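You operate a simulated robot arm through the tools that you are given. There is no shell and no other tool. Be economical: measure what you need, move in short steps, check, and stop when the job is done.

Carry out the task below with a simulated two-armed robot. There is one attempt and no reset: what you move stays moved.

## Task
Store a viewer light setting: about 80 % and tint GREY.
Fine: hold the viewer still for each step; switch on, set, press STORE once, switch off; harm nothing.

It is judged by the outcome, as a careful person would: the job done as asked, and still so three seconds after it is handed in. It fails if anything else is knocked over, pushed out of place, dropped, spilled or broken.

## Robot
Two 7-joint arms with two-finger parallel grippers on one trunk, on a base that drives. Base frame: it is fixed to the floor where the robot stands at the start and does not move with it; the origin is under the middle of the robot, x ahead of it, y to its left, z up; the surface under the hand at the start is at about z = 780. Readings come in mm, rad, newtons and seconds.
The left shoulder is at the start at [70, 134, 1226], the right one opposite. With the tool pointing down near the work surface each hand reaches from about 100 to 620 mm from the robot's upright axis, wherever it stands, measured 20 degrees to its own side. Places, roughly: purple tint knob [600, 0, 900]; red brake slide [500, 600, 800]; red on-off key [500, 0, 900]; teal store key [500, 0, 800]; white level knob [600, -300, 800]; yellow dimmer slide [600, 0, 900]; yellow mute key [500, -300, 800]; yellow tension knob [600, 600, 800]. Payload 1.57 kg a hand.
The tool frame of a hand sits at the grasp point between the pads (the TCP): z along the fingers, y along the line on which they close. The tips reach 30 mm beyond it. The gripper opens to 80 mm. The fingers are 17 mm wide and 12 mm thick; the gripper's body (40 by 82 mm) begins 80 mm behind the TCP.
Orientation is told as [roll, pitch, yaw] about the base's x, y, z axes, in that order, counted from this pose: with the fingers straight down and closing along the base's y, the tool's x points along the base's -x, its y along +y and its z along -z.

## Interface
- The arms move only by the tool step_arm. It takes "left_motion", "right_motion" or both (then of equal length, played together; a hand with none holds still); each is a list of rows, each an object of numbers (a shift or turn left out is 0, a gripper value left out holds the last): "tx", "ty", "tz": the shift along the tool's x, y, z in units of 400 mm (1.0 is 400 mm); "ax", "ay", "az": the turn, a rotation vector about the tool's x, y, z in units of 45 degrees (1.0 is 45 degrees); "gripper": the finger opening in mm, from 0 to 80. In form: [{"tx": .., "ty": .., "tz": .., "ax": .., "ay": .., "az": .., "gripper": ..}, ...]. A call has 1 to 8 rows; each row is the pose to reach, as a shift and turn from the pose commanded when the call began, along the tool's axes at that moment. A call with a number of a shift or a turn outside -1 to 1 is refused whole. A row lasts 0.2 s, in which the tool goes at most 50 mm and 0.15 rad; a call with a longer step from one row to the next is refused whole, and so is a gripper value outside its range. A pose out of reach is approached as far as the arm can. The call stops where the force on the tool passes 40 N (or 10 N more than at its start, if that is more) or the arm is blocked; 0.2 s more then pass. Each finger travels about 153 mm/s and halts on what it meets, pressing with about 37 N; the grip force reading is that of the motor and also rises with nothing between the fingers. The clock runs only during rows and for 0.2 s after the last one: add rows that repeat a pose to give the fingers time. The reply holds the time, the measured pose of the TCP, the force on the tool along the base axes, the opening and the grip force, in the units named above and with some noise, with the torque about the TCP (base axes, N m) and any sound that the robot's microphone picked up, and new pictures: "show" is both (left out), scene, wrist or none (wrist: the cameras of the hands that moved).
- Cameras (640 x 400 px; columns grow to the right, rows downward): "scene" is now at [132.9, -4.7, 1437.9]; the picture's right is [-0.06, -1.00, 0.00], its down [-0.71, 0.04, -0.70] and it looks along [0.70, -0.04, -0.71] (base axes); focal length 240 px, centre (320, 200). "left" rides on the left gripper at [72, 7, -122] in its tool frame; the picture's right is [-0.09, 1.00, 0.00], its down [-0.84, -0.08, -0.54] and it looks along [-0.54, -0.05, 0.84] (tool axes); focal length 238 px, centre (320, 200). "right" rides on the right gripper at [72, -7, -122] in its tool frame; the picture's right is [0.09, 1.00, 0.00], its down [-0.84, 0.08, -0.54] and it looks along [-0.54, 0.05, 0.84] (tool axes); focal length 238 px, centre (320, 200). There is no depth. A picture from a camera that has moved, and an enlarged one, comes with that camera's place and axes in the base frame and with its lens.
- slide_trunk(by): slides the trunk up (or, below 0, down) by that many mm; the arms and the scene camera ride with it, the base frame stays. It gives what a move gives, with no picture.
- roll_base(legs): drives the robot by 1 to 6 legs, each [ahead, left, turn to the left] in mm, mm and rad, along the robot's own axes; the way and the turn of a leg run together, so that a leg with both is an arc; at most 1500 mm and 3.142 rad a leg. The arms and the cameras ride along, it lands a little off, and it stops where it bumps. It gives what a move gives, and a new picture of the scene camera.
- pan_tilt(pan, tilt): turns the head with the scene camera to pan (to the left, within 1.501 rad either way) and tilt (down, from -0.506 to 1.204), counted from straight ahead of the robot. It gives what a move gives, and a new picture of the scene camera.
- inspect(camera, box): a new picture of the part [left, top, right, bottom] of that camera's present view, enlarged. The clock stands still meanwhile.
- hand_in(): hands the job in; it is judged then, once.

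Go step by step. Nothing tells you exact positions but the pictures and the camera data: compare them with the known pose of the tool, close in by small moves and look again before you grip or let go. The budget is 120 turns and 260 pictures, counting those below and the enlarged ones. Unless the task says otherwise, let go and move clear before handing in, and close with one line.

The tools are called after "Emit:" as a command line: name --argument value ..., lists and objects as JSON in quotes. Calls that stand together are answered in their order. step_arm: Moves the arms, as the interface text tells. Its arguments: {"type":"object","properties":{"left_motion":{"type":"array"},"right_motion":{"type":"array"},"show":{"type":"string","enum":["both","scene","wrist","none"]}},"required":[]} The other tools are called the same way: slide_trunk (by) slides the trunk up or down; roll_base (legs) drives the base; pan_tilt (pan, tilt) turns the head that bears the scene camera; inspect (camera, box) takes an enlarged picture of a part of a camera's view; hand_in () hands the job in.

At the start:

```text
t: 0.0
left_tcp_pos: [455.9, 213.0, 1258.8]
left_tool_rot: [-0.001, 0.0, 0.002]
left_wrist_force: [0.3, -0.8, 0.6]
left_ft_torque: [0.01, 0.0, 0.01]
left_finger_gap: 79.7
left_grasp_force: 0.0
right_tcp_pos: [430.5, -178.0, 1192.2]
right_tool_rot: [0.0, 0.001, -0.001]
right_wrist_force: [-0.3, -0.8, 0.5]
right_ft_torque: [0.01, -0.04, -0.01]
right_finger_gap: 80.0
right_grasp_force: 0.1
trunk travel left (down, up): [-800.0, 140.0]
robot x, y, heading: [-0.8, -0.9, 0.001]
head pan, tilt: [-0.056, 0.791]
```

scene: 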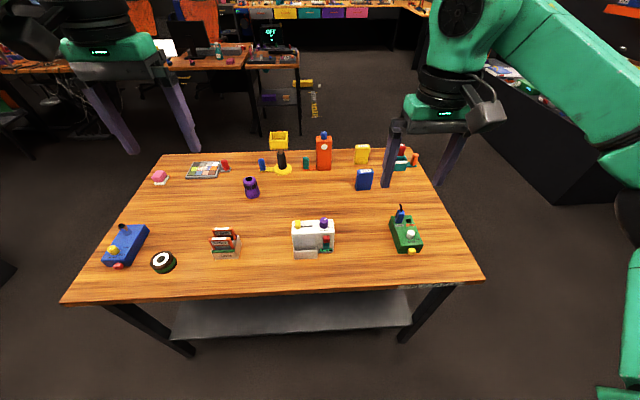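
right: 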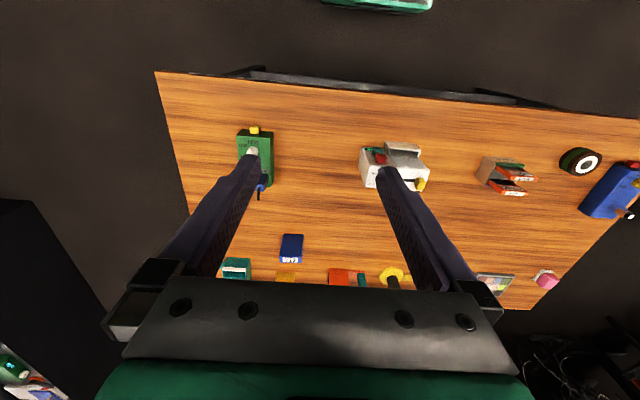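
left: 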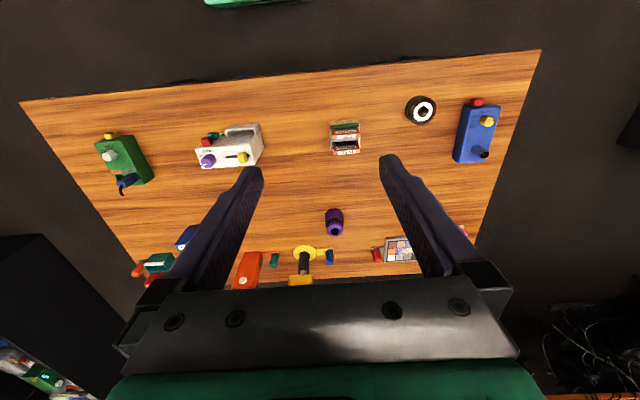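

The white box in the middle seems to be the viewer, with a yellow dimmer slide, purple tint knob, red on-off key and teal store key. I'll take enlarged looks first.

Emit:
inspect --camera "scene" --box '[270, 200, 360, 270]'

Emit:
inspect --camera "left" --box '[180, 110, 280, 180]'

Emit:
inspect --camera "right" --box '[340, 130, 440, 200]'

```text
5.71 times, centred on (315, 235) of scene
camera zoom: at [132.9, -4.7, 1437.9], right [-0.06, -1.0, 0.0], down [-0.71, 0.04, -0.7], along [0.7, -0.04, -0.71], focal length 1372 px, centre (349, 0)
```

zoom: 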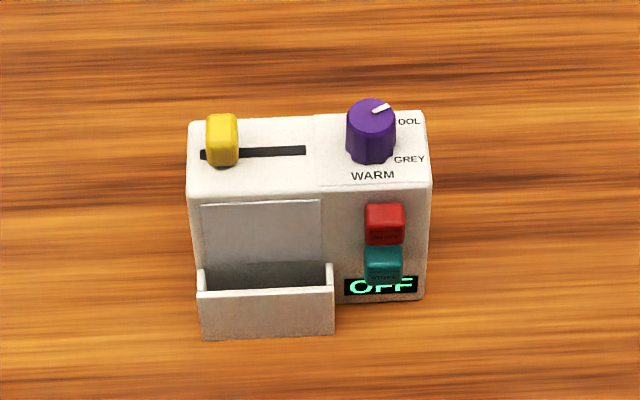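

```text
5.71 times, centred on (230, 145) of left
camera zoom: at [383.3, 219.2, 1381.7], right [0.09, 1.0, 0.0], down [0.84, -0.08, 0.54], along [0.54, -0.05, -0.84], focal length 1362 px, centre (834, 514)
```

zoom: 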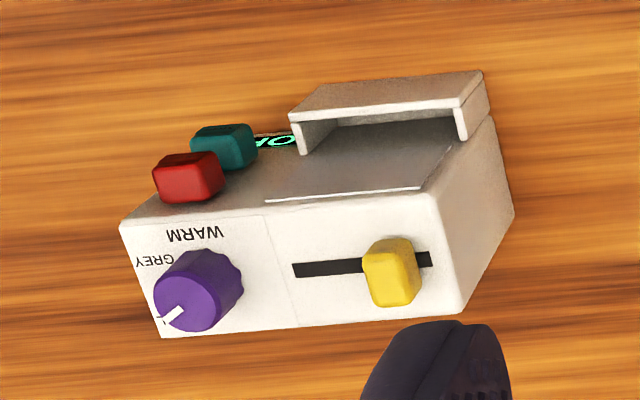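

```text
5.71 times, centred on (390, 165) of right
camera zoom: at [359.4, -183.5, 1315.8], right [-0.09, 1.0, 0.0], down [0.84, 0.08, 0.54], along [0.54, 0.05, -0.84], focal length 1362 px, centre (-80, 400)
```

zoom: 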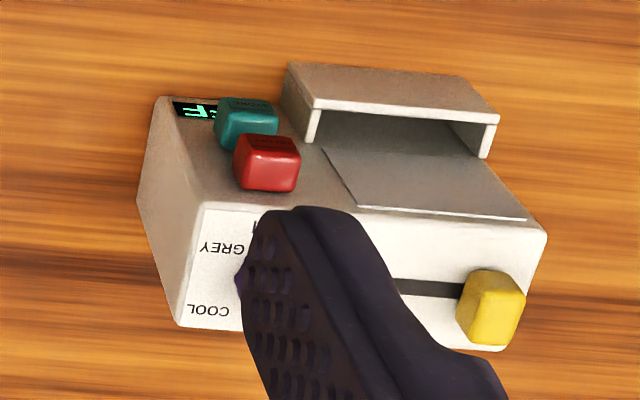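

The viewer stands at about x 570, y -10, top near z 890; its keys are on the front face. I'll lower the trunk somewhat for a nearer view and better reach.

Emit:
slide_trunk --by -150

Emit:
pan_tilt --pan 0.0 --tilt 0.75

Emit:
inspect --camera "scene" --box '[180, 170, 420, 320]'

Emit:
inspect --camera "left" --box '[100, 60, 300, 200]'

```text
t: 1.8
left_tcp_pos: [454.5, 213.2, 1108.3]
left_tool_rot: [-0.003, -0.001, 0.002]
left_wrist_force: [-0.3, 0.5, -0.8]
left_ft_torque: [0.0, 0.0, 0.0]
left_finger_gap: 79.7
left_grasp_force: 0.0
right_tcp_pos: [431.2, -177.9, 1042.4]
right_tool_rot: [-0.001, 0.0, -0.001]
right_wrist_force: [-0.3, 0.0, -0.2]
right_ft_torque: [-0.01, 0.01, 0.01]
right_finger_gap: 80.1
right_grasp_force: 0.1
trunk travel left (down, up): [-650.0, 290.0]
robot x, y, heading: [3.4, 1.1, -0.006]
head pan, tilt: [-0.056, 0.791]
```

```text
t: 2.4
left_tcp_pos: [456.1, 212.1, 1109.1]
left_tool_rot: [-0.002, 0.001, 0.003]
left_wrist_force: [-0.3, -0.5, 0.8]
left_ft_torque: [-0.03, 0.01, -0.02]
left_finger_gap: 80.2
left_grasp_force: 0.1
right_tcp_pos: [431.2, -177.0, 1042.9]
right_tool_rot: [-0.001, 0.001, 0.0]
right_wrist_force: [0.1, 0.2, 0.0]
right_ft_torque: [-0.01, -0.01, -0.01]
right_finger_gap: 80.3
right_grasp_force: 0.1
trunk travel left (down, up): [-650.0, 290.0]
robot x, y, heading: [0.4, 1.2, 0.005]
head pan, tilt: [0.0, 0.75]
camera scene: at [134.6, -0.2, 1291.1], right [0.0, -1.0, 0.0], down [-0.68, 0.0, -0.73], along [0.73, 0.0, -0.68], focal length 240 px, centre (320, 200)
```

scene: 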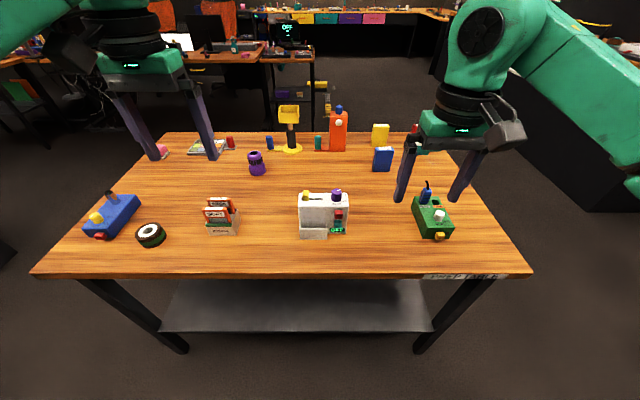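

```text
2.67 times, centred on (300, 245) of scene
camera zoom: at [134.6, -0.2, 1291.1], right [0.0, -1.0, 0.0], down [-0.68, 0.0, -0.73], along [0.73, 0.0, -0.68], focal length 640 px, centre (373, 80)
```

zoom: 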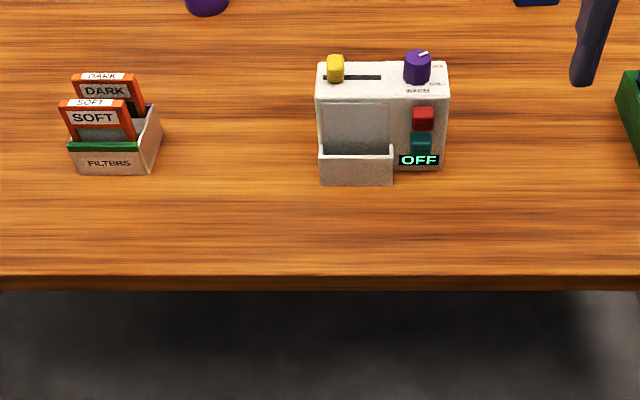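

```text
2.86 times, centred on (200, 130) of left
camera zoom: at [383.2, 219.2, 1231.8], right [0.09, 1.0, 0.0], down [0.84, -0.08, 0.54], along [0.54, -0.05, -0.84], focal length 681 px, centre (663, 400)
```

zoom: 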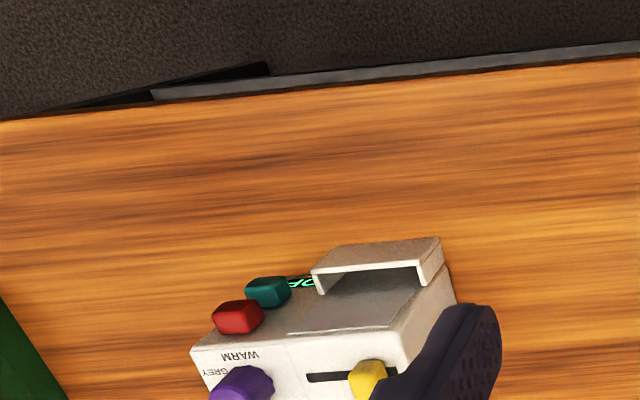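

The viewer box spans about x 545–593, y -68…52, z 780–890, square to the base. I'll bring the right wrist camera over it to read the knob legend.

Emit:
step_arm --right_motion '[{"tx": -0.03, "ty": 0.1}, {"tx": -0.06, "ty": 0.2}, {"tx": -0.11, "ty": 0.3, "tz": 0.02}, {"tx": -0.11, "ty": 0.318, "tz": 0.035}]' --show "none"

Emit:
inspect --camera "right" --box '[200, 110, 440, 260]'

```text
t: 3.4
left_tcp_pos: [455.3, 213.0, 1109.7]
left_tool_rot: [-0.002, -0.001, 0.003]
left_wrist_force: [0.0, 0.0, -0.9]
left_ft_torque: [0.01, 0.03, 0.0]
left_finger_gap: 79.9
left_grasp_force: 0.1
right_tcp_pos: [476.4, -50.9, 1029.3]
right_tool_rot: [-0.001, 0.0, -0.001]
right_wrist_force: [0.3, -0.3, 0.4]
right_ft_torque: [0.01, 0.0, -0.02]
right_finger_gap: 80.1
right_grasp_force: 0.1
trunk travel left (down, up): [-650.0, 290.0]
robot x, y, heading: [2.0, 0.2, 0.0]
head pan, tilt: [0.0, 0.75]
```

```text
2.67 times, centred on (320, 185) of right
camera zoom: at [403.7, -57.0, 1152.2], right [-0.09, 1.0, 0.0], down [0.84, 0.08, 0.54], along [0.54, 0.05, -0.84], focal length 636 px, centre (320, 240)
```

zoom: 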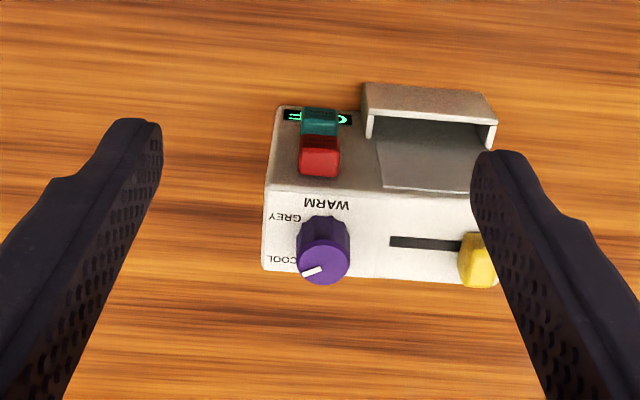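

Emit:
inspect --camera "right" --box '[285, 170, 345, 220]'

Emit:
inspect --camera "right" --box '[280, 140, 400, 220]'

Emit:
inspect --camera "scene" --box '[290, 180, 360, 245]'

```text
8.00 times, centred on (315, 195) of right
camera zoom: at [403.7, -57.0, 1152.2], right [-0.09, 1.0, 0.0], down [0.84, 0.08, 0.54], along [0.54, 0.05, -0.84], focal length 1907 px, centre (360, 240)
```

zoom: 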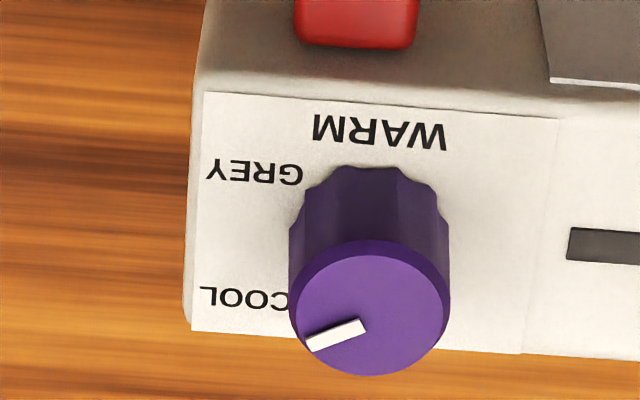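

```text
5.00 times, centred on (340, 180) of right
camera zoom: at [403.7, -57.0, 1152.2], right [-0.09, 1.0, 0.0], down [0.84, 0.08, 0.54], along [0.54, 0.05, -0.84], focal length 1192 px, centre (220, 300)
```

zoom: 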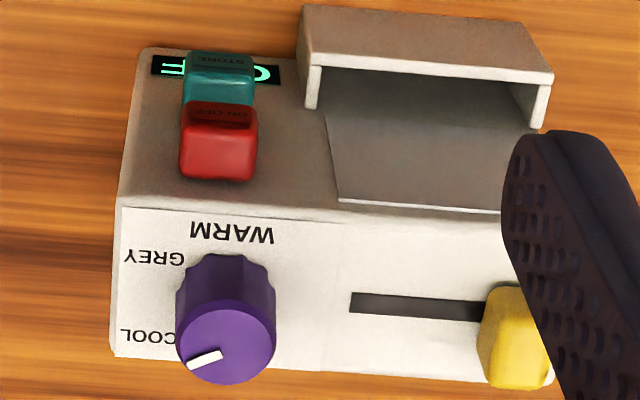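

```text
6.15 times, centred on (325, 212) of scene
camera zoom: at [134.6, -0.6, 1291.1], right [0.0, -1.0, 0.0], down [-0.68, 0.0, -0.73], along [0.73, 0.0, -0.68], focal length 1478 px, centre (289, 123)
```

zoom: 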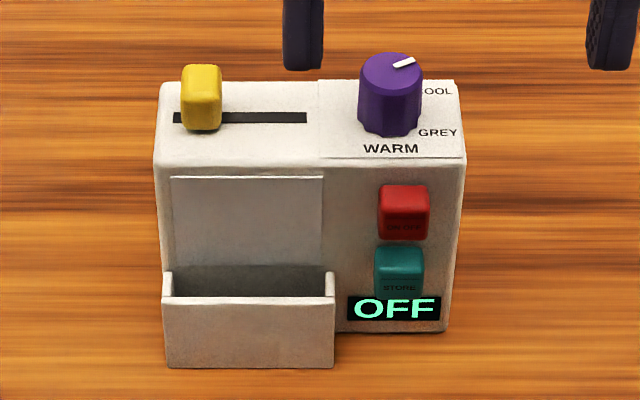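

Pointer is now at COOL (about +30° from box-right); GREY is 60° clockwise. Red key sits at about (536,-46,865), teal (536,-46,830), on the front face. Now turn the left hand for a tilted sideways hold of the box, and pitch the right hand forward for the keys.

Emit:
step_arm --left_motion '[{"az": -0.167}, {"az": -0.334}, {"az": -0.5}, {"az": -0.667}, {"az": -0.834}, {"az": -1.0}]' --right_motion '[{"ay": -0.167, "gripper": 0}, {"ay": -0.334}, {"ay": -0.5}, {"ay": -0.667}, {"ay": -0.834}, {"ay": -1.0}]' --show "none"

Emit:
step_arm --left_motion '[{"az": -0.167}, {"az": -0.334}, {"az": -0.5}, {"az": -0.667}, {"az": -0.834}, {"az": -1.0}]' --right_motion '[{"ay": -0.1}, {"ay": -0.222}, {"ay": -0.222}, {"ay": -0.222}, {"ay": -0.222}, {"ay": -0.222}]' --show "scene"

```text
t: 4.8
left_tcp_pos: [455.3, 212.3, 1110.0]
left_tool_rot: [-0.002, 0.0, 0.792]
left_wrist_force: [0.7, 0.3, 0.0]
left_ft_torque: [0.01, -0.01, 0.01]
left_finger_gap: 80.3
left_grasp_force: 0.1
right_tcp_pos: [474.4, -49.6, 1029.2]
right_tool_rot: [0.001, -0.79, -0.002]
right_wrist_force: [0.1, 0.4, 0.4]
right_ft_torque: [-0.03, -0.01, -0.02]
right_finger_gap: 0.1
right_grasp_force: 21.1
trunk travel left (down, up): [-650.0, 290.0]
robot x, y, heading: [-2.8, 0.1, -0.0]
head pan, tilt: [0.0, 0.75]
```

```text
t: 6.2
left_tcp_pos: [455.2, 213.2, 1108.8]
left_tool_rot: [-0.001, 0.003, 1.576]
left_wrist_force: [0.5, 0.1, 0.0]
left_ft_torque: [-0.01, 0.0, -0.03]
left_finger_gap: 80.0
left_grasp_force: 0.0
right_tcp_pos: [475.5, -50.9, 1028.6]
right_tool_rot: [-0.002, -0.961, -0.002]
right_wrist_force: [0.3, 0.2, 0.0]
right_ft_torque: [0.02, 0.0, 0.01]
right_finger_gap: 0.0
right_grasp_force: 21.4
trunk travel left (down, up): [-650.0, 290.0]
robot x, y, heading: [-1.7, -2.2, 0.002]
head pan, tilt: [0.0, 0.75]
camera scene: at [134.7, -0.2, 1291.1], right [0.0, -1.0, 0.0], down [-0.68, 0.0, -0.73], along [0.73, 0.0, -0.68], focal length 240 px, centre (320, 200)
```

scene: 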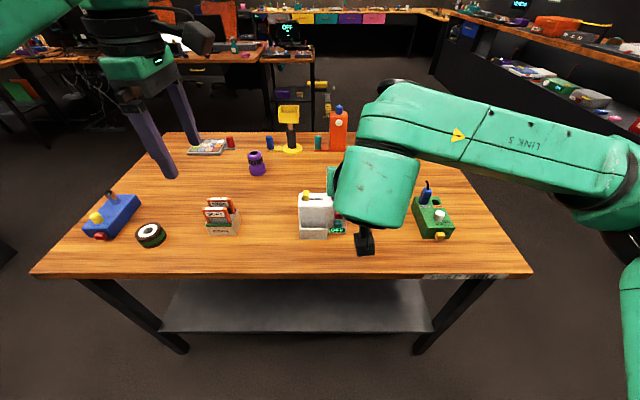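

Emit:
step_arm --left_motion '[{"ay": 0.167}, {"ay": 0.334}, {"ay": 0.5}, {"ay": 0.667}, {"ay": 0.834}, {"ay": 1.0}]' --right_motion '[{"ty": -0.1}, {"ty": -0.2}, {"ty": -0.25}, {"ty": -0.25}, {"ty": -0.25}, {"ty": -0.25}]' --show "none"

Emit:
step_arm --left_motion '[{"tx": -0.028, "ty": -0.047, "tz": 0.076, "ay": 0.111}, {"tx": -0.056, "ty": -0.095, "tz": 0.151, "ay": 0.222}, {"tx": -0.084, "ty": -0.142, "tz": 0.227, "ay": 0.222}, {"tx": -0.112, "ty": -0.189, "tz": 0.303, "ay": 0.222}, {"tx": -0.14, "ty": -0.237, "tz": 0.378, "ay": 0.222}, {"tx": -0.168, "ty": -0.284, "tz": 0.454, "ay": 0.222}]' --show "both"

```text
t: 7.6
left_tcp_pos: [455.0, 213.1, 1109.7]
left_tool_rot: [0.0, 0.793, 1.571]
left_wrist_force: [0.1, -0.9, -1.1]
left_ft_torque: [-0.04, 0.01, -0.02]
left_finger_gap: 80.3
left_grasp_force: 0.0
right_tcp_pos: [476.0, -149.4, 1029.8]
right_tool_rot: [-0.001, -0.961, 0.001]
right_wrist_force: [0.5, 0.7, -0.4]
right_ft_torque: [0.0, -0.01, -0.03]
right_finger_gap: 0.1
right_grasp_force: 20.7
trunk travel left (down, up): [-650.0, 290.0]
robot x, y, heading: [-3.3, -2.2, 0.004]
head pan, tilt: [0.0, 0.75]
```

```text
t: 9.0
left_tcp_pos: [570.7, 130.4, 931.4]
left_tool_rot: [0.003, 0.961, 1.575]
left_wrist_force: [0.7, -0.5, 0.3]
left_ft_torque: [0.02, 0.01, -0.01]
left_finger_gap: 80.0
left_grasp_force: 0.0
right_tcp_pos: [477.3, -149.6, 1028.1]
right_tool_rot: [0.001, -0.959, -0.002]
right_wrist_force: [1.0, 1.0, 0.3]
right_ft_torque: [0.02, -0.02, 0.0]
right_finger_gap: 0.0
right_grasp_force: 21.3
trunk travel left (down, up): [-650.0, 290.0]
robot x, y, heading: [-0.9, -0.4, -0.002]
head pan, tilt: [0.0, 0.75]
camera scene: at [136.0, -1.1, 1291.0], right [0.0, -1.0, 0.0], down [-0.68, 0.0, -0.73], along [0.73, 0.0, -0.68], focal length 240 px, centre (320, 200)
camera left: at [563.9, 189.8, 1060.6], right [-1.0, 0.05, -0.07], down [0.07, 0.92, -0.38], along [0.05, -0.38, -0.92], focal length 238 px, centre (320, 200)
```

scene: 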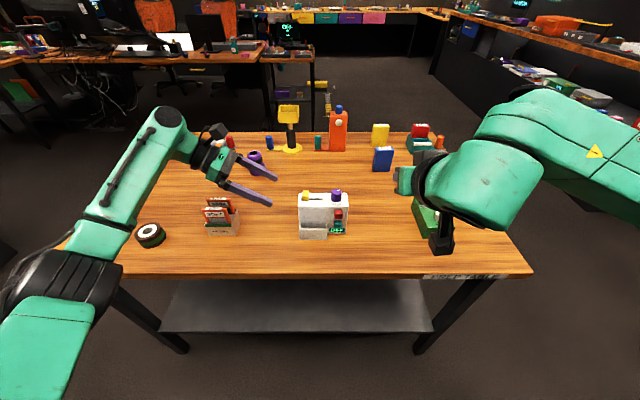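
left: 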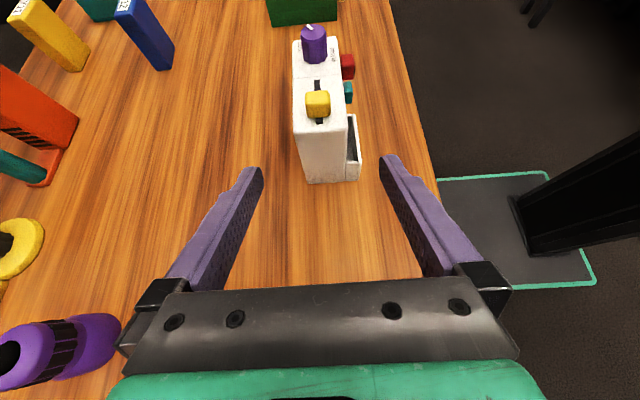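

Fingers line up with the box depth (image matches my box model within a mm or so). Advance along the fingers to straddle the upper-left end.

Emit:
step_arm --left_motion '[{"tz": 0.06, "ty": 0.004}, {"tz": 0.12, "ty": 0.004}, {"tz": 0.18, "ty": 0.004}, {"tz": 0.22, "ty": 0.004}, {"tz": 0.24, "ty": 0.004}]' --show "wrist"

Emit:
inspect --camera "scene" --box '[250, 170, 370, 245]'

```text
t: 10.2
left_tcp_pos: [567.1, 53.2, 877.7]
left_tool_rot: [0.0, 0.96, 1.573]
left_wrist_force: [0.4, -0.3, -0.3]
left_ft_torque: [0.0, -0.05, -0.02]
left_finger_gap: 80.0
left_grasp_force: 0.0
right_tcp_pos: [476.1, -148.9, 1028.3]
right_tool_rot: [0.0, -0.96, -0.001]
right_wrist_force: [0.7, -0.1, 0.3]
right_ft_torque: [-0.03, 0.0, -0.02]
right_finger_gap: 0.0
right_grasp_force: 21.2
trunk travel left (down, up): [-650.0, 290.0]
robot x, y, heading: [-0.9, 0.7, 0.0]
head pan, tilt: [0.0, 0.75]
camera left: at [560.8, 111.4, 1008.0], right [-1.0, 0.05, -0.08], down [0.07, 0.92, -0.38], along [0.05, -0.38, -0.92], focal length 238 px, centre (320, 200)
```

left: 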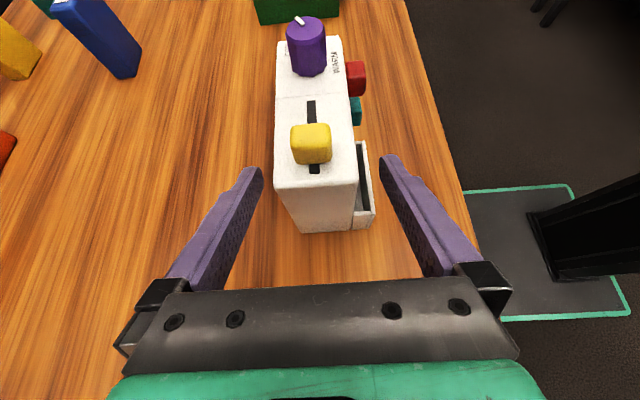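

```text
5.33 times, centred on (310, 208) of scene
camera zoom: at [134.7, -0.3, 1291.1], right [0.0, -1.0, 0.0], down [-0.68, 0.0, -0.73], along [0.73, 0.0, -0.68], focal length 1281 px, centre (373, 160)
```

zoom: 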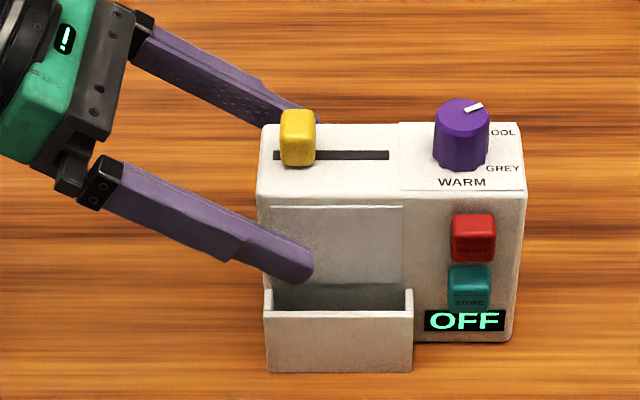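

Emit:
step_arm --left_motion '[{"gripper": 60}, {"gripper": 54}, {"gripper": 50}, {"gripper": 46}, {"gripper": 40}, {"gripper": 40}]' --show "wrist"

Emit:
inspect --camera "scene" --box '[250, 170, 370, 245]'

```text
t: 11.6
left_tcp_pos: [567.5, 53.9, 879.3]
left_tool_rot: [-0.002, 0.96, 1.573]
left_wrist_force: [0.5, 0.1, -0.3]
left_ft_torque: [-0.13, -0.07, 0.02]
left_finger_gap: 49.4
left_grasp_force: 37.4
right_tcp_pos: [475.8, -149.6, 1028.5]
right_tool_rot: [-0.002, -0.961, -0.003]
right_wrist_force: [0.1, 0.1, -0.1]
right_ft_torque: [0.01, 0.0, 0.01]
right_finger_gap: 0.0
right_grasp_force: 20.8
trunk travel left (down, up): [-650.0, 290.0]
robot x, y, heading: [-0.7, -1.1, 0.003]
head pan, tilt: [0.0, 0.75]
camera left: at [560.7, 111.5, 1007.9], right [-1.0, 0.05, -0.08], down [0.08, 0.92, -0.38], along [0.05, -0.38, -0.92], focal length 238 px, centre (320, 200)
```

left: 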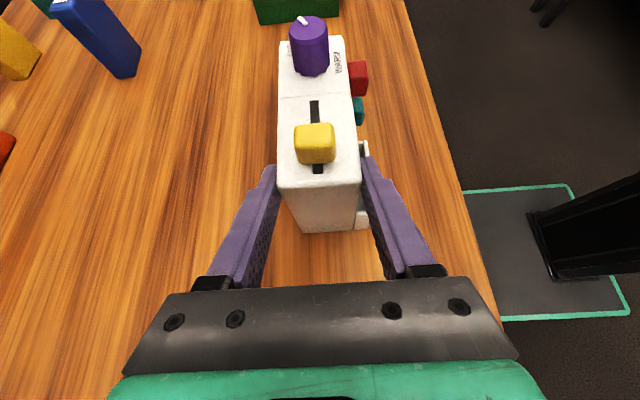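

```text
5.33 times, centred on (310, 208) of scene
camera zoom: at [134.7, -0.3, 1291.1], right [0.0, -1.0, 0.0], down [-0.68, 0.0, -0.73], along [0.73, 0.0, -0.68], focal length 1281 px, centre (373, 160)
```

zoom: 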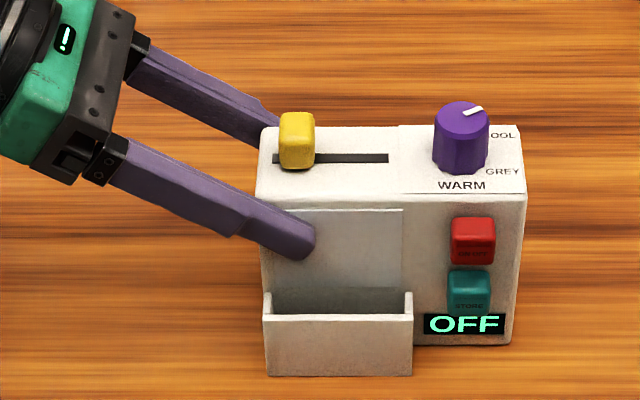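

Box is gripped (gap 49.4, moved only ~1 mm). Now bring the closed right fingers in front of the red key.

Emit:
step_arm --right_motion '[{"tx": 0.066, "ty": 0.052, "tz": 0.039}, {"tx": 0.132, "ty": 0.104, "tz": 0.079}, {"tx": 0.198, "ty": 0.155, "tz": 0.118}, {"tx": 0.264, "ty": 0.207, "tz": 0.158}, {"tx": 0.33, "ty": 0.259, "tz": 0.1975}]' --show "both"

Emit:
inspect --camera "scene" --box '[280, 170, 400, 245]'

```text
t: 12.8
left_tcp_pos: [567.6, 53.7, 878.8]
left_tool_rot: [-0.001, 0.962, 1.572]
left_wrist_force: [0.0, 0.4, -0.2]
left_ft_torque: [0.18, 0.05, 0.0]
left_finger_gap: 49.7
left_grasp_force: 37.3
right_tcp_pos: [463.6, -46.0, 875.6]
right_tool_rot: [-0.001, -0.962, -0.001]
right_wrist_force: [0.7, 0.3, -0.2]
right_ft_torque: [0.01, 0.01, -0.07]
right_finger_gap: 0.0
right_grasp_force: 21.6
trunk travel left (down, up): [-650.0, 290.0]
robot x, y, heading: [2.7, 2.2, 0.001]
head pan, tilt: [0.0, 0.75]
camera scene: at [134.9, 0.4, 1291.1], right [0.0, -1.0, 0.0], down [-0.68, 0.0, -0.73], along [0.73, 0.0, -0.68], focal length 240 px, centre (320, 200)
camera right: at [322.7, -52.4, 886.8], right [-0.05, 1.0, -0.08], down [0.04, 0.08, 1.0], along [1.0, 0.05, -0.04], focal length 238 px, centre (320, 200)
```

scene: 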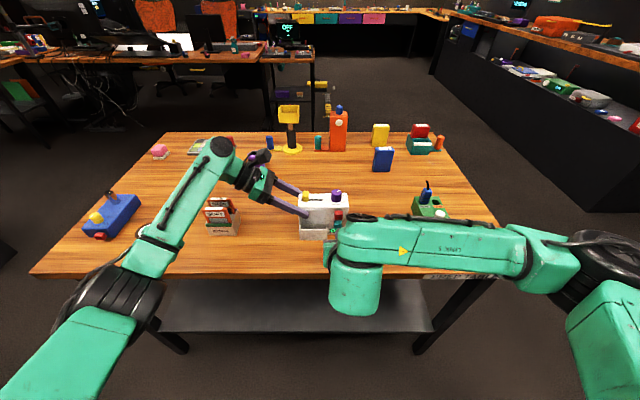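
right: 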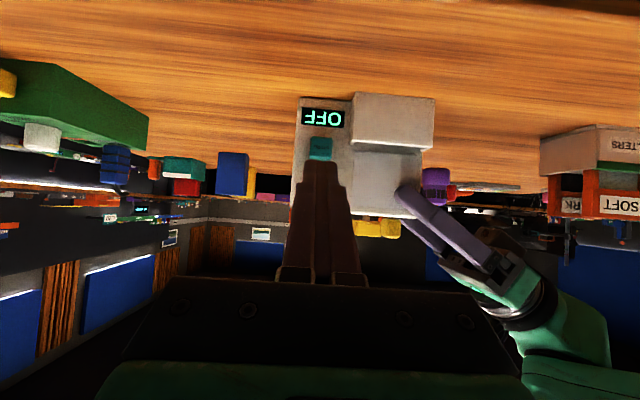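

```text
5.33 times, centred on (340, 208) of scene
camera zoom: at [134.9, 0.4, 1291.1], right [0.0, -1.0, 0.0], down [-0.68, 0.0, -0.73], along [0.73, 0.0, -0.68], focal length 1281 px, centre (213, 160)
```

zoom: 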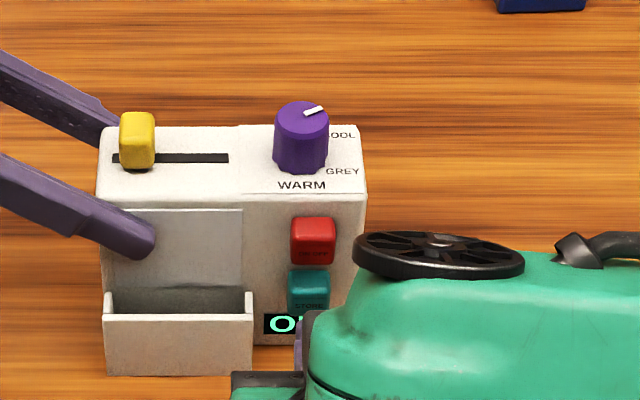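

Emit:
step_arm --right_motion '[{"tx": -0.0287, "tz": 0.041}, {"tx": -0.0458, "tz": 0.0656}, {"tx": -0.0516, "tz": 0.0738}, {"tx": -0.0544, "tz": 0.0779}]' --show "wrist"

Emit:
inspect --camera "scene" --box '[300, 180, 380, 230]'

```text
t: 13.8
left_tcp_pos: [568.3, 53.7, 879.0]
left_tool_rot: [0.001, 0.961, 1.573]
left_wrist_force: [3.3, -0.2, 0.4]
left_ft_torque: [-0.06, -0.02, 0.27]
left_finger_gap: 49.9
left_grasp_force: 36.7
right_tcp_pos: [502.1, -46.8, 875.4]
right_tool_rot: [0.0, -0.959, 0.0]
right_wrist_force: [-2.9, 0.1, -1.0]
right_ft_torque: [-0.02, 0.06, 0.03]
right_finger_gap: 0.2
right_grasp_force: 21.4
trunk travel left (down, up): [-650.0, 290.0]
robot x, y, heading: [-0.7, -0.2, 0.001]
head pan, tilt: [0.0, 0.75]
heard: click
camera right: at [361.3, -52.9, 887.4], right [-0.05, 1.0, -0.08], down [0.04, 0.08, 1.0], along [1.0, 0.05, -0.04], focal length 238 px, centre (320, 200)
```

right: 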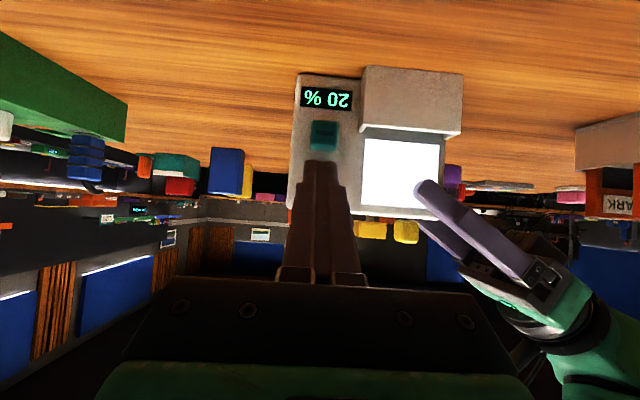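

```text
8.00 times, centred on (340, 205) of scene
camera zoom: at [134.9, -0.2, 1291.1], right [0.0, -1.0, 0.0], down [-0.68, 0.0, -0.73], along [0.73, 0.0, -0.68], focal length 1921 px, centre (160, 160)
```

zoom: 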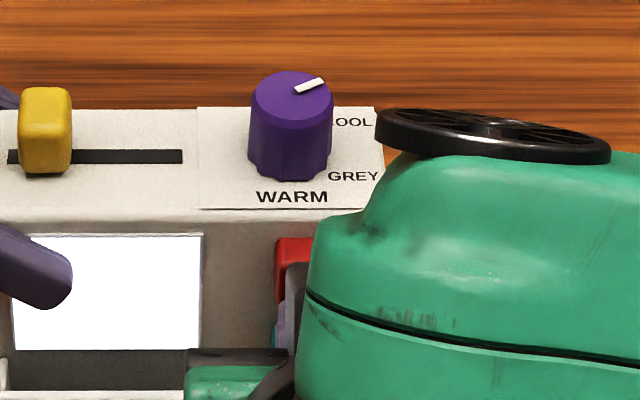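

Click heard: the viewer is on, showing 20 %. I'll retract and turn the right hand upright.

Emit:
step_arm --right_motion '[{"tx": 0.043, "tz": -0.0615}, {"tx": -0.03, "tz": -0.15}, {"tx": -0.119, "tz": -0.21}, {"tx": -0.18, "tz": -0.3}]' --show "none"

Emit:
step_arm --right_motion '[{"ay": 0.167}, {"ay": 0.334}, {"ay": 0.5}, {"ay": 0.667}, {"ay": 0.834}, {"ay": 1.0}]' --show "none"

Emit:
step_arm --right_motion '[{"ay": 0.111, "gripper": 55}, {"ay": 0.222}]' --show "none"

Emit:
step_arm --right_motion '[{"az": -0.167}, {"az": -0.334}, {"az": -0.5}, {"az": -0.667}]' --show "both"

```text
t: 14.8
left_tcp_pos: [567.3, 53.3, 878.2]
left_tool_rot: [0.001, 0.962, 1.573]
left_wrist_force: [-0.3, 0.1, 0.0]
left_ft_torque: [-0.1, 0.04, -0.04]
left_finger_gap: 49.7
left_grasp_force: 37.0
right_tcp_pos: [443.8, -46.5, 1004.5]
right_tool_rot: [-0.002, -0.961, 0.0]
right_wrist_force: [1.0, -0.1, -0.9]
right_ft_torque: [0.0, -0.01, 0.02]
right_finger_gap: 0.2
right_grasp_force: 21.2
trunk travel left (down, up): [-650.0, 290.0]
robot x, y, heading: [0.8, -1.0, -0.003]
head pan, tilt: [0.0, 0.75]
```

```text
t: 16.2
left_tcp_pos: [568.4, 52.5, 879.3]
left_tool_rot: [-0.001, 0.962, 1.572]
left_wrist_force: [0.7, 0.0, 0.4]
left_ft_torque: [0.08, -0.02, 0.0]
left_finger_gap: 49.7
left_grasp_force: 36.2
right_tcp_pos: [445.2, -45.9, 1002.9]
right_tool_rot: [0.002, -0.172, 0.0]
right_wrist_force: [0.0, 0.9, -0.2]
right_ft_torque: [0.01, 0.03, -0.03]
right_finger_gap: 0.0
right_grasp_force: 21.6
trunk travel left (down, up): [-650.0, 290.0]
robot x, y, heading: [-1.5, 0.6, 0.0]
head pan, tilt: [0.0, 0.75]
```

```text
t: 16.8
left_tcp_pos: [567.9, 53.4, 878.7]
left_tool_rot: [-0.001, 0.96, 1.574]
left_wrist_force: [-1.0, 1.1, 0.1]
left_ft_torque: [0.0, 0.03, -0.01]
left_finger_gap: 49.6
left_grasp_force: 36.8
right_tcp_pos: [445.6, -46.5, 1004.0]
right_tool_rot: [0.0, 0.001, 0.001]
right_wrist_force: [-0.5, 0.4, -0.3]
right_ft_torque: [-0.02, -0.01, -0.02]
right_finger_gap: 55.3
right_grasp_force: 0.2
trunk travel left (down, up): [-650.0, 290.0]
robot x, y, heading: [-1.2, 0.6, -0.001]
head pan, tilt: [0.0, 0.75]
```

```text
t: 17.8
left_tcp_pos: [568.3, 52.7, 878.6]
left_tool_rot: [0.0, 0.961, 1.572]
left_wrist_force: [0.7, -0.1, -0.6]
left_ft_torque: [0.01, -0.01, 0.0]
left_finger_gap: 49.8
left_grasp_force: 36.9
right_tcp_pos: [444.8, -46.9, 1003.3]
right_tool_rot: [0.0, 0.0, 0.527]
right_wrist_force: [0.4, 0.1, 0.2]
right_ft_torque: [-0.01, 0.02, -0.01]
right_finger_gap: 55.1
right_grasp_force: 0.1
trunk travel left (down, up): [-650.0, 290.0]
robot x, y, heading: [-1.4, -1.6, -0.004]
head pan, tilt: [0.0, 0.75]
camera scene: at [134.8, -0.1, 1291.1], right [0.0, -1.0, 0.0], down [-0.68, 0.0, -0.73], along [0.73, 0.0, -0.68], focal length 240 px, centre (320, 200)
camera right: at [386.9, -88.0, 1126.1], right [-0.58, 0.82, 0.0], down [0.69, 0.49, 0.54], along [0.44, 0.31, -0.84], focal length 238 px, centre (320, 200)
```

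scene: 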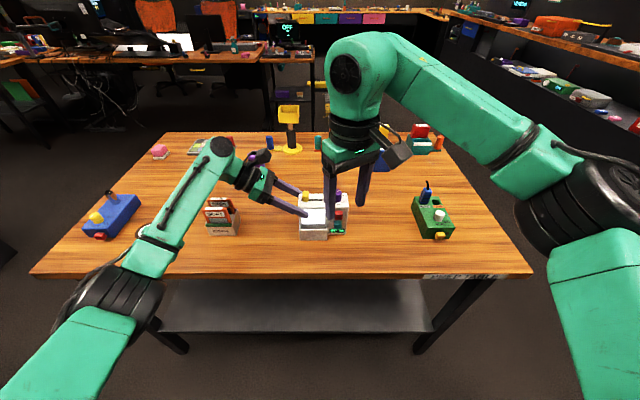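
right: 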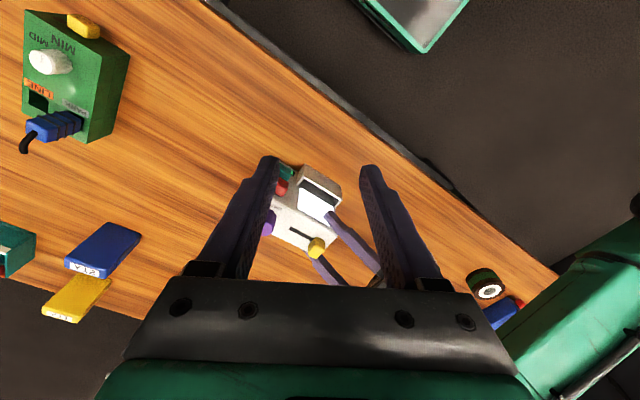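

Move above the purple knob at about (570,-40), keeping clearance.

Emit:
step_arm --right_motion '[{"tx": -0.0935, "ty": -0.047}, {"tx": -0.187, "ty": -0.0945}, {"tx": -0.2805, "ty": -0.1417}, {"tx": -0.2805, "ty": -0.1417, "tz": 0.07}]' --show "wrist"

Emit:
inspect --camera "scene" --box '[270, 150, 390, 245]'

```text
t: 18.8
left_tcp_pos: [568.8, 54.0, 878.7]
left_tool_rot: [0.002, 0.961, 1.573]
left_wrist_force: [-1.1, -1.3, 1.0]
left_ft_torque: [0.09, 0.03, 0.02]
left_finger_gap: 49.6
left_grasp_force: 37.2
right_tcp_pos: [516.5, -32.0, 961.1]
right_tool_rot: [0.001, 0.0, 0.524]
right_wrist_force: [0.8, -0.4, 0.7]
right_ft_torque: [0.0, 0.02, 0.05]
right_finger_gap: 55.0
right_grasp_force: 0.1
right hand out of reach, approached as far as the arm can: row 2, 3, 4
trunk travel left (down, up): [-650.0, 290.0]
robot x, y, heading: [-1.0, -1.0, 0.002]
head pan, tilt: [0.0, 0.75]
camera right: at [457.3, -73.6, 1084.1], right [-0.58, 0.82, 0.0], down [0.69, 0.48, 0.54], along [0.44, 0.31, -0.84], focal length 238 px, centre (320, 200)
```

right: 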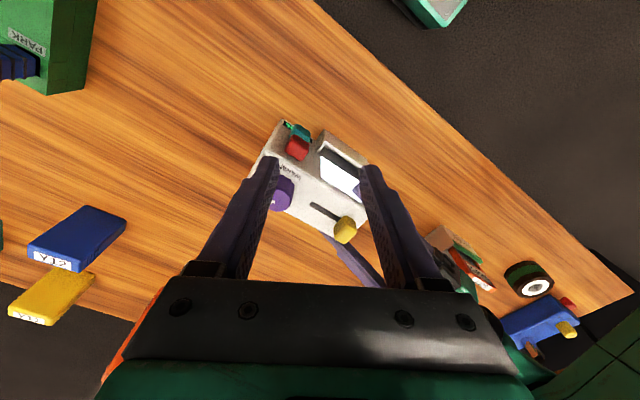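

```text
4.21 times, centred on (330, 198) of scene
camera zoom: at [135.5, 0.3, 1291.1], right [0.0, -1.0, 0.0], down [-0.68, 0.0, -0.73], along [0.73, 0.0, -0.68], focal length 1011 px, centre (278, 210)
```

zoom: 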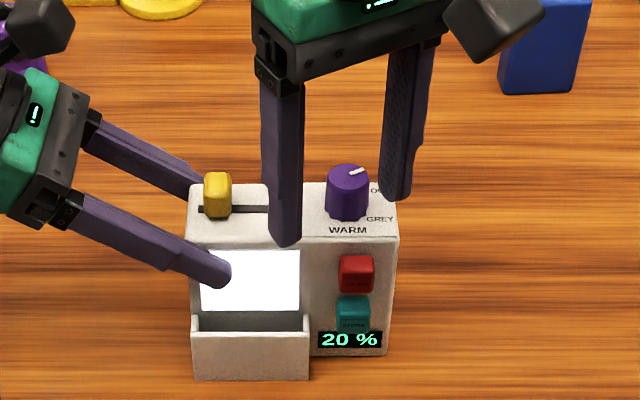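

The upright right hand can't reach the knob from here. I'll let go of the viewer, back the left hand off, and drive the base ahead ~80 mm, then re-grip.

Emit:
step_arm --left_motion '[{"gripper": 80}, {"gripper": 80}, {"tz": -0.08}, {"tz": -0.16}, {"tz": -0.24}]' --right_motion '[{"tz": -0.04}, {"tz": -0.12}, {"tz": -0.12}, {"tz": -0.12}, {"tz": -0.12}]' --show "none"

Emit:
roll_base --legs '[[80, 0, 0]]'

Emit:
inspect --camera "scene" --box '[260, 180, 400, 270]'

```text
t: 20.0
left_tcp_pos: [568.3, 133.8, 933.3]
left_tool_rot: [0.001, 0.962, 1.573]
left_wrist_force: [-0.7, -0.6, 0.4]
left_ft_torque: [0.02, -0.01, 0.01]
left_finger_gap: 79.8
left_grasp_force: 0.1
right_tcp_pos: [515.9, -32.9, 999.0]
right_tool_rot: [0.001, -0.001, 0.522]
right_wrist_force: [0.8, -0.3, -0.9]
right_ft_torque: [-0.01, -0.02, -0.03]
right_finger_gap: 55.2
right_grasp_force: 0.1
right hand out of reach, approached as far as the arm can: row 2, 3, 4, 5
trunk travel left (down, up): [-650.0, 290.0]
robot x, y, heading: [-2.5, 1.6, 0.0]
head pan, tilt: [0.0, 0.75]
```

```text
t: 21.1
left_tcp_pos: [647.4, 131.7, 933.9]
left_tool_rot: [0.0, 0.963, 1.574]
left_wrist_force: [0.2, 0.7, 0.3]
left_ft_torque: [-0.01, 0.01, -0.03]
left_finger_gap: 80.1
left_grasp_force: 0.0
right_tcp_pos: [595.1, -33.4, 998.4]
right_tool_rot: [-0.002, -0.001, 0.519]
right_wrist_force: [-0.3, -0.4, -0.6]
right_ft_torque: [0.0, 0.05, -0.01]
right_finger_gap: 55.0
right_grasp_force: 0.1
trunk travel left (down, up): [-650.0, 290.0]
robot x, y, heading: [80.1, -3.1, 0.0]
head pan, tilt: [0.0, 0.75]
camera scene: at [213.9, -0.4, 1291.2], right [0.0, -1.0, 0.0], down [-0.68, 0.0, -0.73], along [0.73, 0.0, -0.68], focal length 240 px, centre (320, 200)
```

scene: 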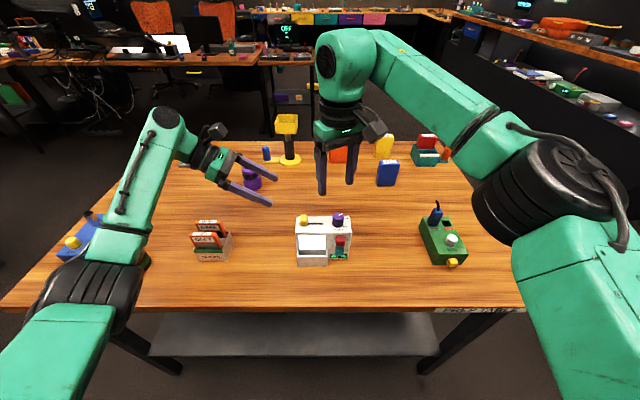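

```text
4.44 times, centred on (330, 225) of scene
camera zoom: at [213.9, -0.4, 1291.2], right [0.0, -1.0, 0.0], down [-0.68, 0.0, -0.73], along [0.73, 0.0, -0.68], focal length 1067 px, centre (276, 89)
```

zoom: 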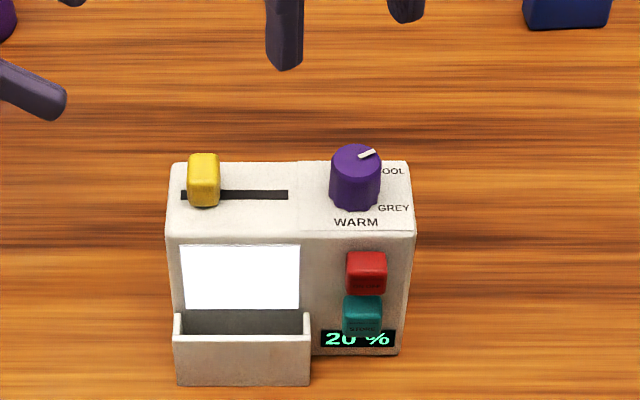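

Base moved 79 mm ahead. Bring the left hand back in line and re-grip at the same place.

Emit:
step_arm --left_motion '[{"ty": 0.1}, {"ty": 0.1985}, {"ty": 0.1985, "tz": 0.08}, {"ty": 0.1985, "tz": 0.12}]' --show "wrist"

```text
t: 22.1
left_tcp_pos: [568.4, 92.0, 906.8]
left_tool_rot: [0.0, 0.961, 1.572]
left_wrist_force: [-0.7, -0.8, 0.2]
left_ft_torque: [0.01, -0.01, 0.04]
left_finger_gap: 80.2
left_grasp_force: 0.1
right_tcp_pos: [593.9, -32.6, 998.4]
right_tool_rot: [0.0, -0.001, 0.52]
right_wrist_force: [0.1, 0.4, -0.9]
right_ft_torque: [-0.02, -0.02, 0.0]
right_finger_gap: 55.1
right_grasp_force: 0.0
trunk travel left (down, up): [-650.0, 290.0]
robot x, y, heading: [83.4, 1.8, -0.004]
head pan, tilt: [0.0, 0.75]
camera left: at [561.3, 150.2, 1035.9], right [-1.0, 0.05, -0.08], down [0.08, 0.92, -0.38], along [0.05, -0.38, -0.92], focal length 238 px, centre (320, 200)
```

left: 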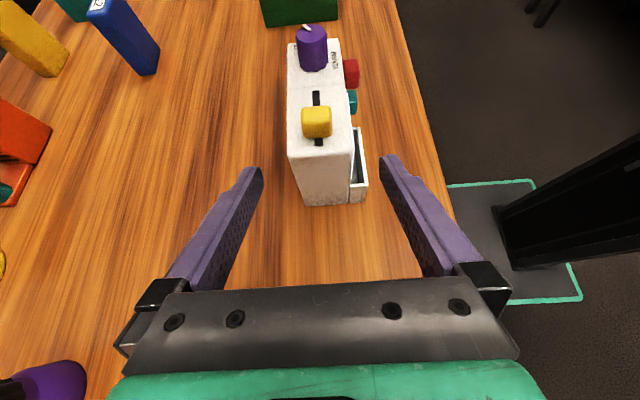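

Emit:
step_arm --left_motion '[{"tz": 0.06}, {"tz": 0.1}, {"tz": 0.118}, {"tz": 0.118, "gripper": 60}, {"tz": 0.118, "gripper": 54}, {"tz": 0.118, "gripper": 48}, {"tz": 0.118, "gripper": 40}, {"tz": 0.118, "gripper": 40}]' --show "none"

Emit:
step_arm --right_motion '[{"tz": -0.005}]' --show "scene"

Emit:
inspect --camera "right" --box '[220, 100, 420, 220]'

```text
t: 23.9
left_tcp_pos: [568.5, 53.1, 878.8]
left_tool_rot: [0.0, 0.962, 1.571]
left_wrist_force: [-0.4, -0.9, -0.2]
left_ft_torque: [-0.08, -0.01, -0.03]
left_finger_gap: 49.5
left_grasp_force: 37.0
right_tcp_pos: [593.6, -34.0, 997.9]
right_tool_rot: [0.001, -0.001, 0.521]
right_wrist_force: [1.0, 0.6, 0.6]
right_ft_torque: [-0.01, -0.03, 0.02]
right_finger_gap: 55.0
right_grasp_force: 0.0
trunk travel left (down, up): [-650.0, 290.0]
robot x, y, heading: [79.8, 3.7, 0.002]
head pan, tilt: [0.0, 0.75]
```

```text
t: 24.2
left_tcp_pos: [568.8, 53.9, 879.8]
left_tool_rot: [-0.001, 0.96, 1.573]
left_wrist_force: [0.5, -0.2, 0.5]
left_ft_torque: [-0.05, 0.01, -0.01]
left_finger_gap: 49.7
left_grasp_force: 37.1
right_tcp_pos: [593.3, -33.5, 999.9]
right_tool_rot: [-0.001, 0.0, 0.519]
right_wrist_force: [-0.4, -0.3, 2.0]
right_ft_torque: [0.01, 0.03, -0.02]
right_finger_gap: 54.9
right_grasp_force: 0.1
trunk travel left (down, up): [-650.0, 290.0]
robot x, y, heading: [77.3, 0.1, -0.005]
head pan, tilt: [0.0, 0.75]
camera scene: at [214.3, -0.4, 1291.1], right [0.0, -1.0, 0.0], down [-0.68, 0.0, -0.73], along [0.73, 0.0, -0.68], focal length 240 px, centre (320, 200)
```

scene: 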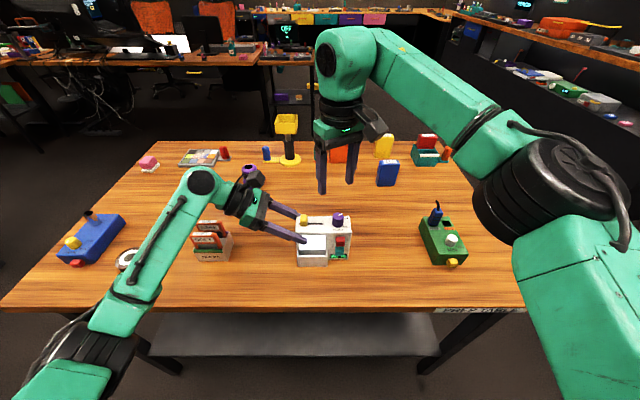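

```text
3.20 times, centred on (320, 160) of right
camera zoom: at [534.9, -74.6, 1123.3], right [-0.57, 0.82, 0.0], down [0.69, 0.48, 0.54], along [0.45, 0.31, -0.84], focal length 763 px, centre (320, 328)
```

zoom: 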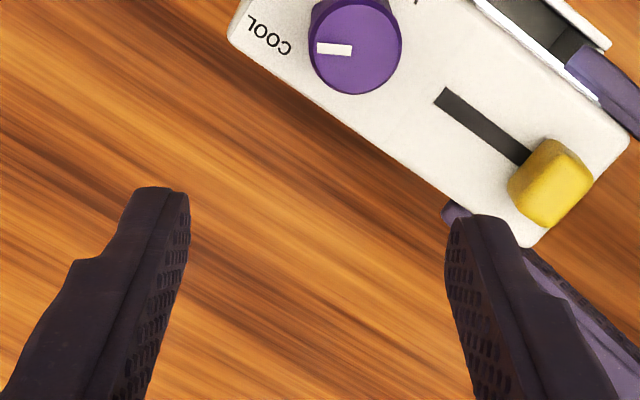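

Knob at about (570,-39.5), slide cap at (567,34). Lower the right hand over the knob.

Emit:
step_arm --right_motion '[{"tx": 0.03, "ty": 0.008}, {"tx": 0.0585, "ty": 0.0164, "tz": 0.05}, {"tx": 0.0585, "ty": 0.0164, "tz": 0.1}]' --show "wrist"

Emit:
inspect --camera "scene" --box '[280, 180, 380, 250]'

```text
t: 25.1
left_tcp_pos: [568.8, 53.6, 878.2]
left_tool_rot: [0.0, 0.962, 1.573]
left_wrist_force: [0.7, -0.2, 0.1]
left_ft_torque: [-0.02, -0.07, 0.02]
left_finger_gap: 49.4
left_grasp_force: 36.7
right_tcp_pos: [571.9, -39.1, 959.4]
right_tool_rot: [0.0, 0.0, 0.521]
right_wrist_force: [0.0, -0.1, 0.2]
right_ft_torque: [-0.01, -0.02, 0.01]
right_finger_gap: 55.0
right_grasp_force: 0.1
trunk travel left (down, up): [-650.0, 290.0]
robot x, y, heading: [79.7, 3.1, -0.001]
head pan, tilt: [0.0, 0.75]
camera right: at [512.2, -80.2, 1082.9], right [-0.57, 0.82, 0.0], down [0.69, 0.48, 0.54], along [0.45, 0.31, -0.84], focal length 238 px, centre (320, 200)
```

right: 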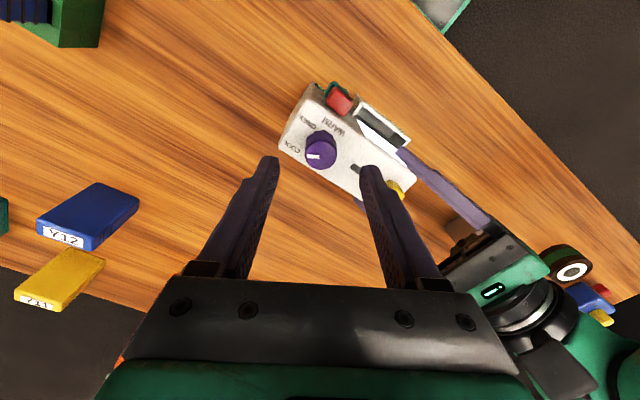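

```text
5.71 times, centred on (330, 215) of scene
camera zoom: at [214.5, -0.3, 1291.1], right [0.0, -1.0, 0.0], down [-0.68, 0.0, -0.73], along [0.73, 0.0, -0.68], focal length 1372 px, centre (263, 114)
```

zoom: 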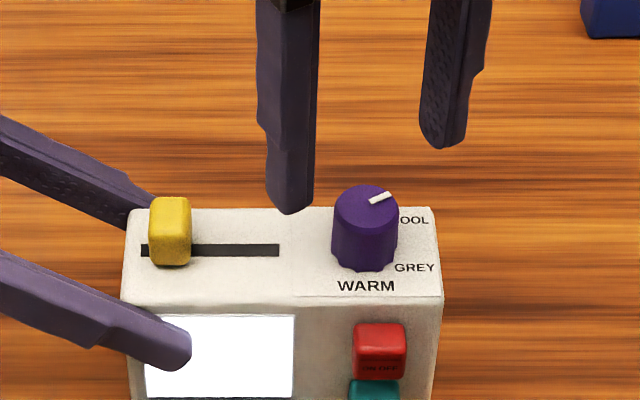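

Emit:
step_arm --right_motion '[{"tx": 0.0055, "tz": 0.03}, {"tx": 0.0055, "tz": 0.06}, {"tx": 0.0055, "tz": 0.075}, {"tx": 0.0055, "tz": 0.083}]' --show "wrist"

Emit:
inspect --camera "scene" --box '[280, 180, 380, 250]'

```text
t: 26.1
left_tcp_pos: [569.6, 53.5, 880.7]
left_tool_rot: [0.0, 0.962, 1.575]
left_wrist_force: [0.7, 0.2, 0.6]
left_ft_torque: [-0.01, -0.02, -0.01]
left_finger_gap: 49.6
left_grasp_force: 36.9
right_tcp_pos: [569.1, -40.4, 927.3]
right_tool_rot: [0.0, -0.002, 0.523]
right_wrist_force: [0.0, -0.7, 0.0]
right_ft_torque: [0.01, -0.02, -0.03]
right_finger_gap: 54.9
right_grasp_force: 0.1
trunk travel left (down, up): [-650.0, 290.0]
robot x, y, heading: [79.8, -0.4, 0.003]
head pan, tilt: [0.0, 0.75]
camera right: at [510.0, -81.4, 1049.6], right [-0.58, 0.82, 0.0], down [0.69, 0.48, 0.54], along [0.45, 0.31, -0.84], focal length 238 px, centre (320, 200)
```

right: 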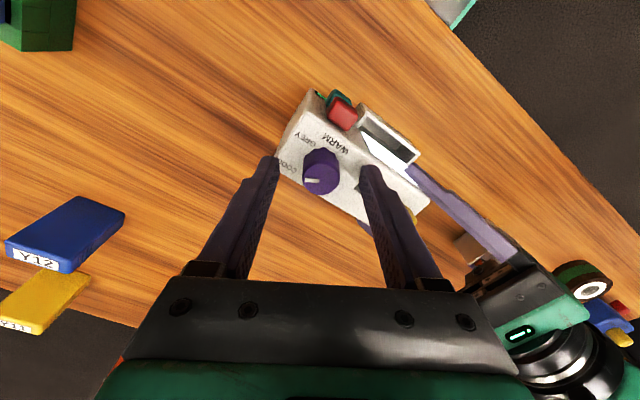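

```text
5.71 times, centred on (330, 215) of scene
camera zoom: at [214.4, -0.3, 1291.1], right [0.0, -1.0, 0.0], down [-0.68, 0.0, -0.73], along [0.73, 0.0, -0.68], focal length 1372 px, centre (263, 114)
```

zoom: 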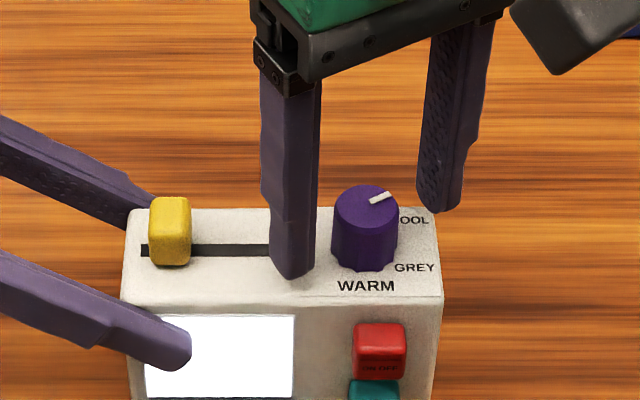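

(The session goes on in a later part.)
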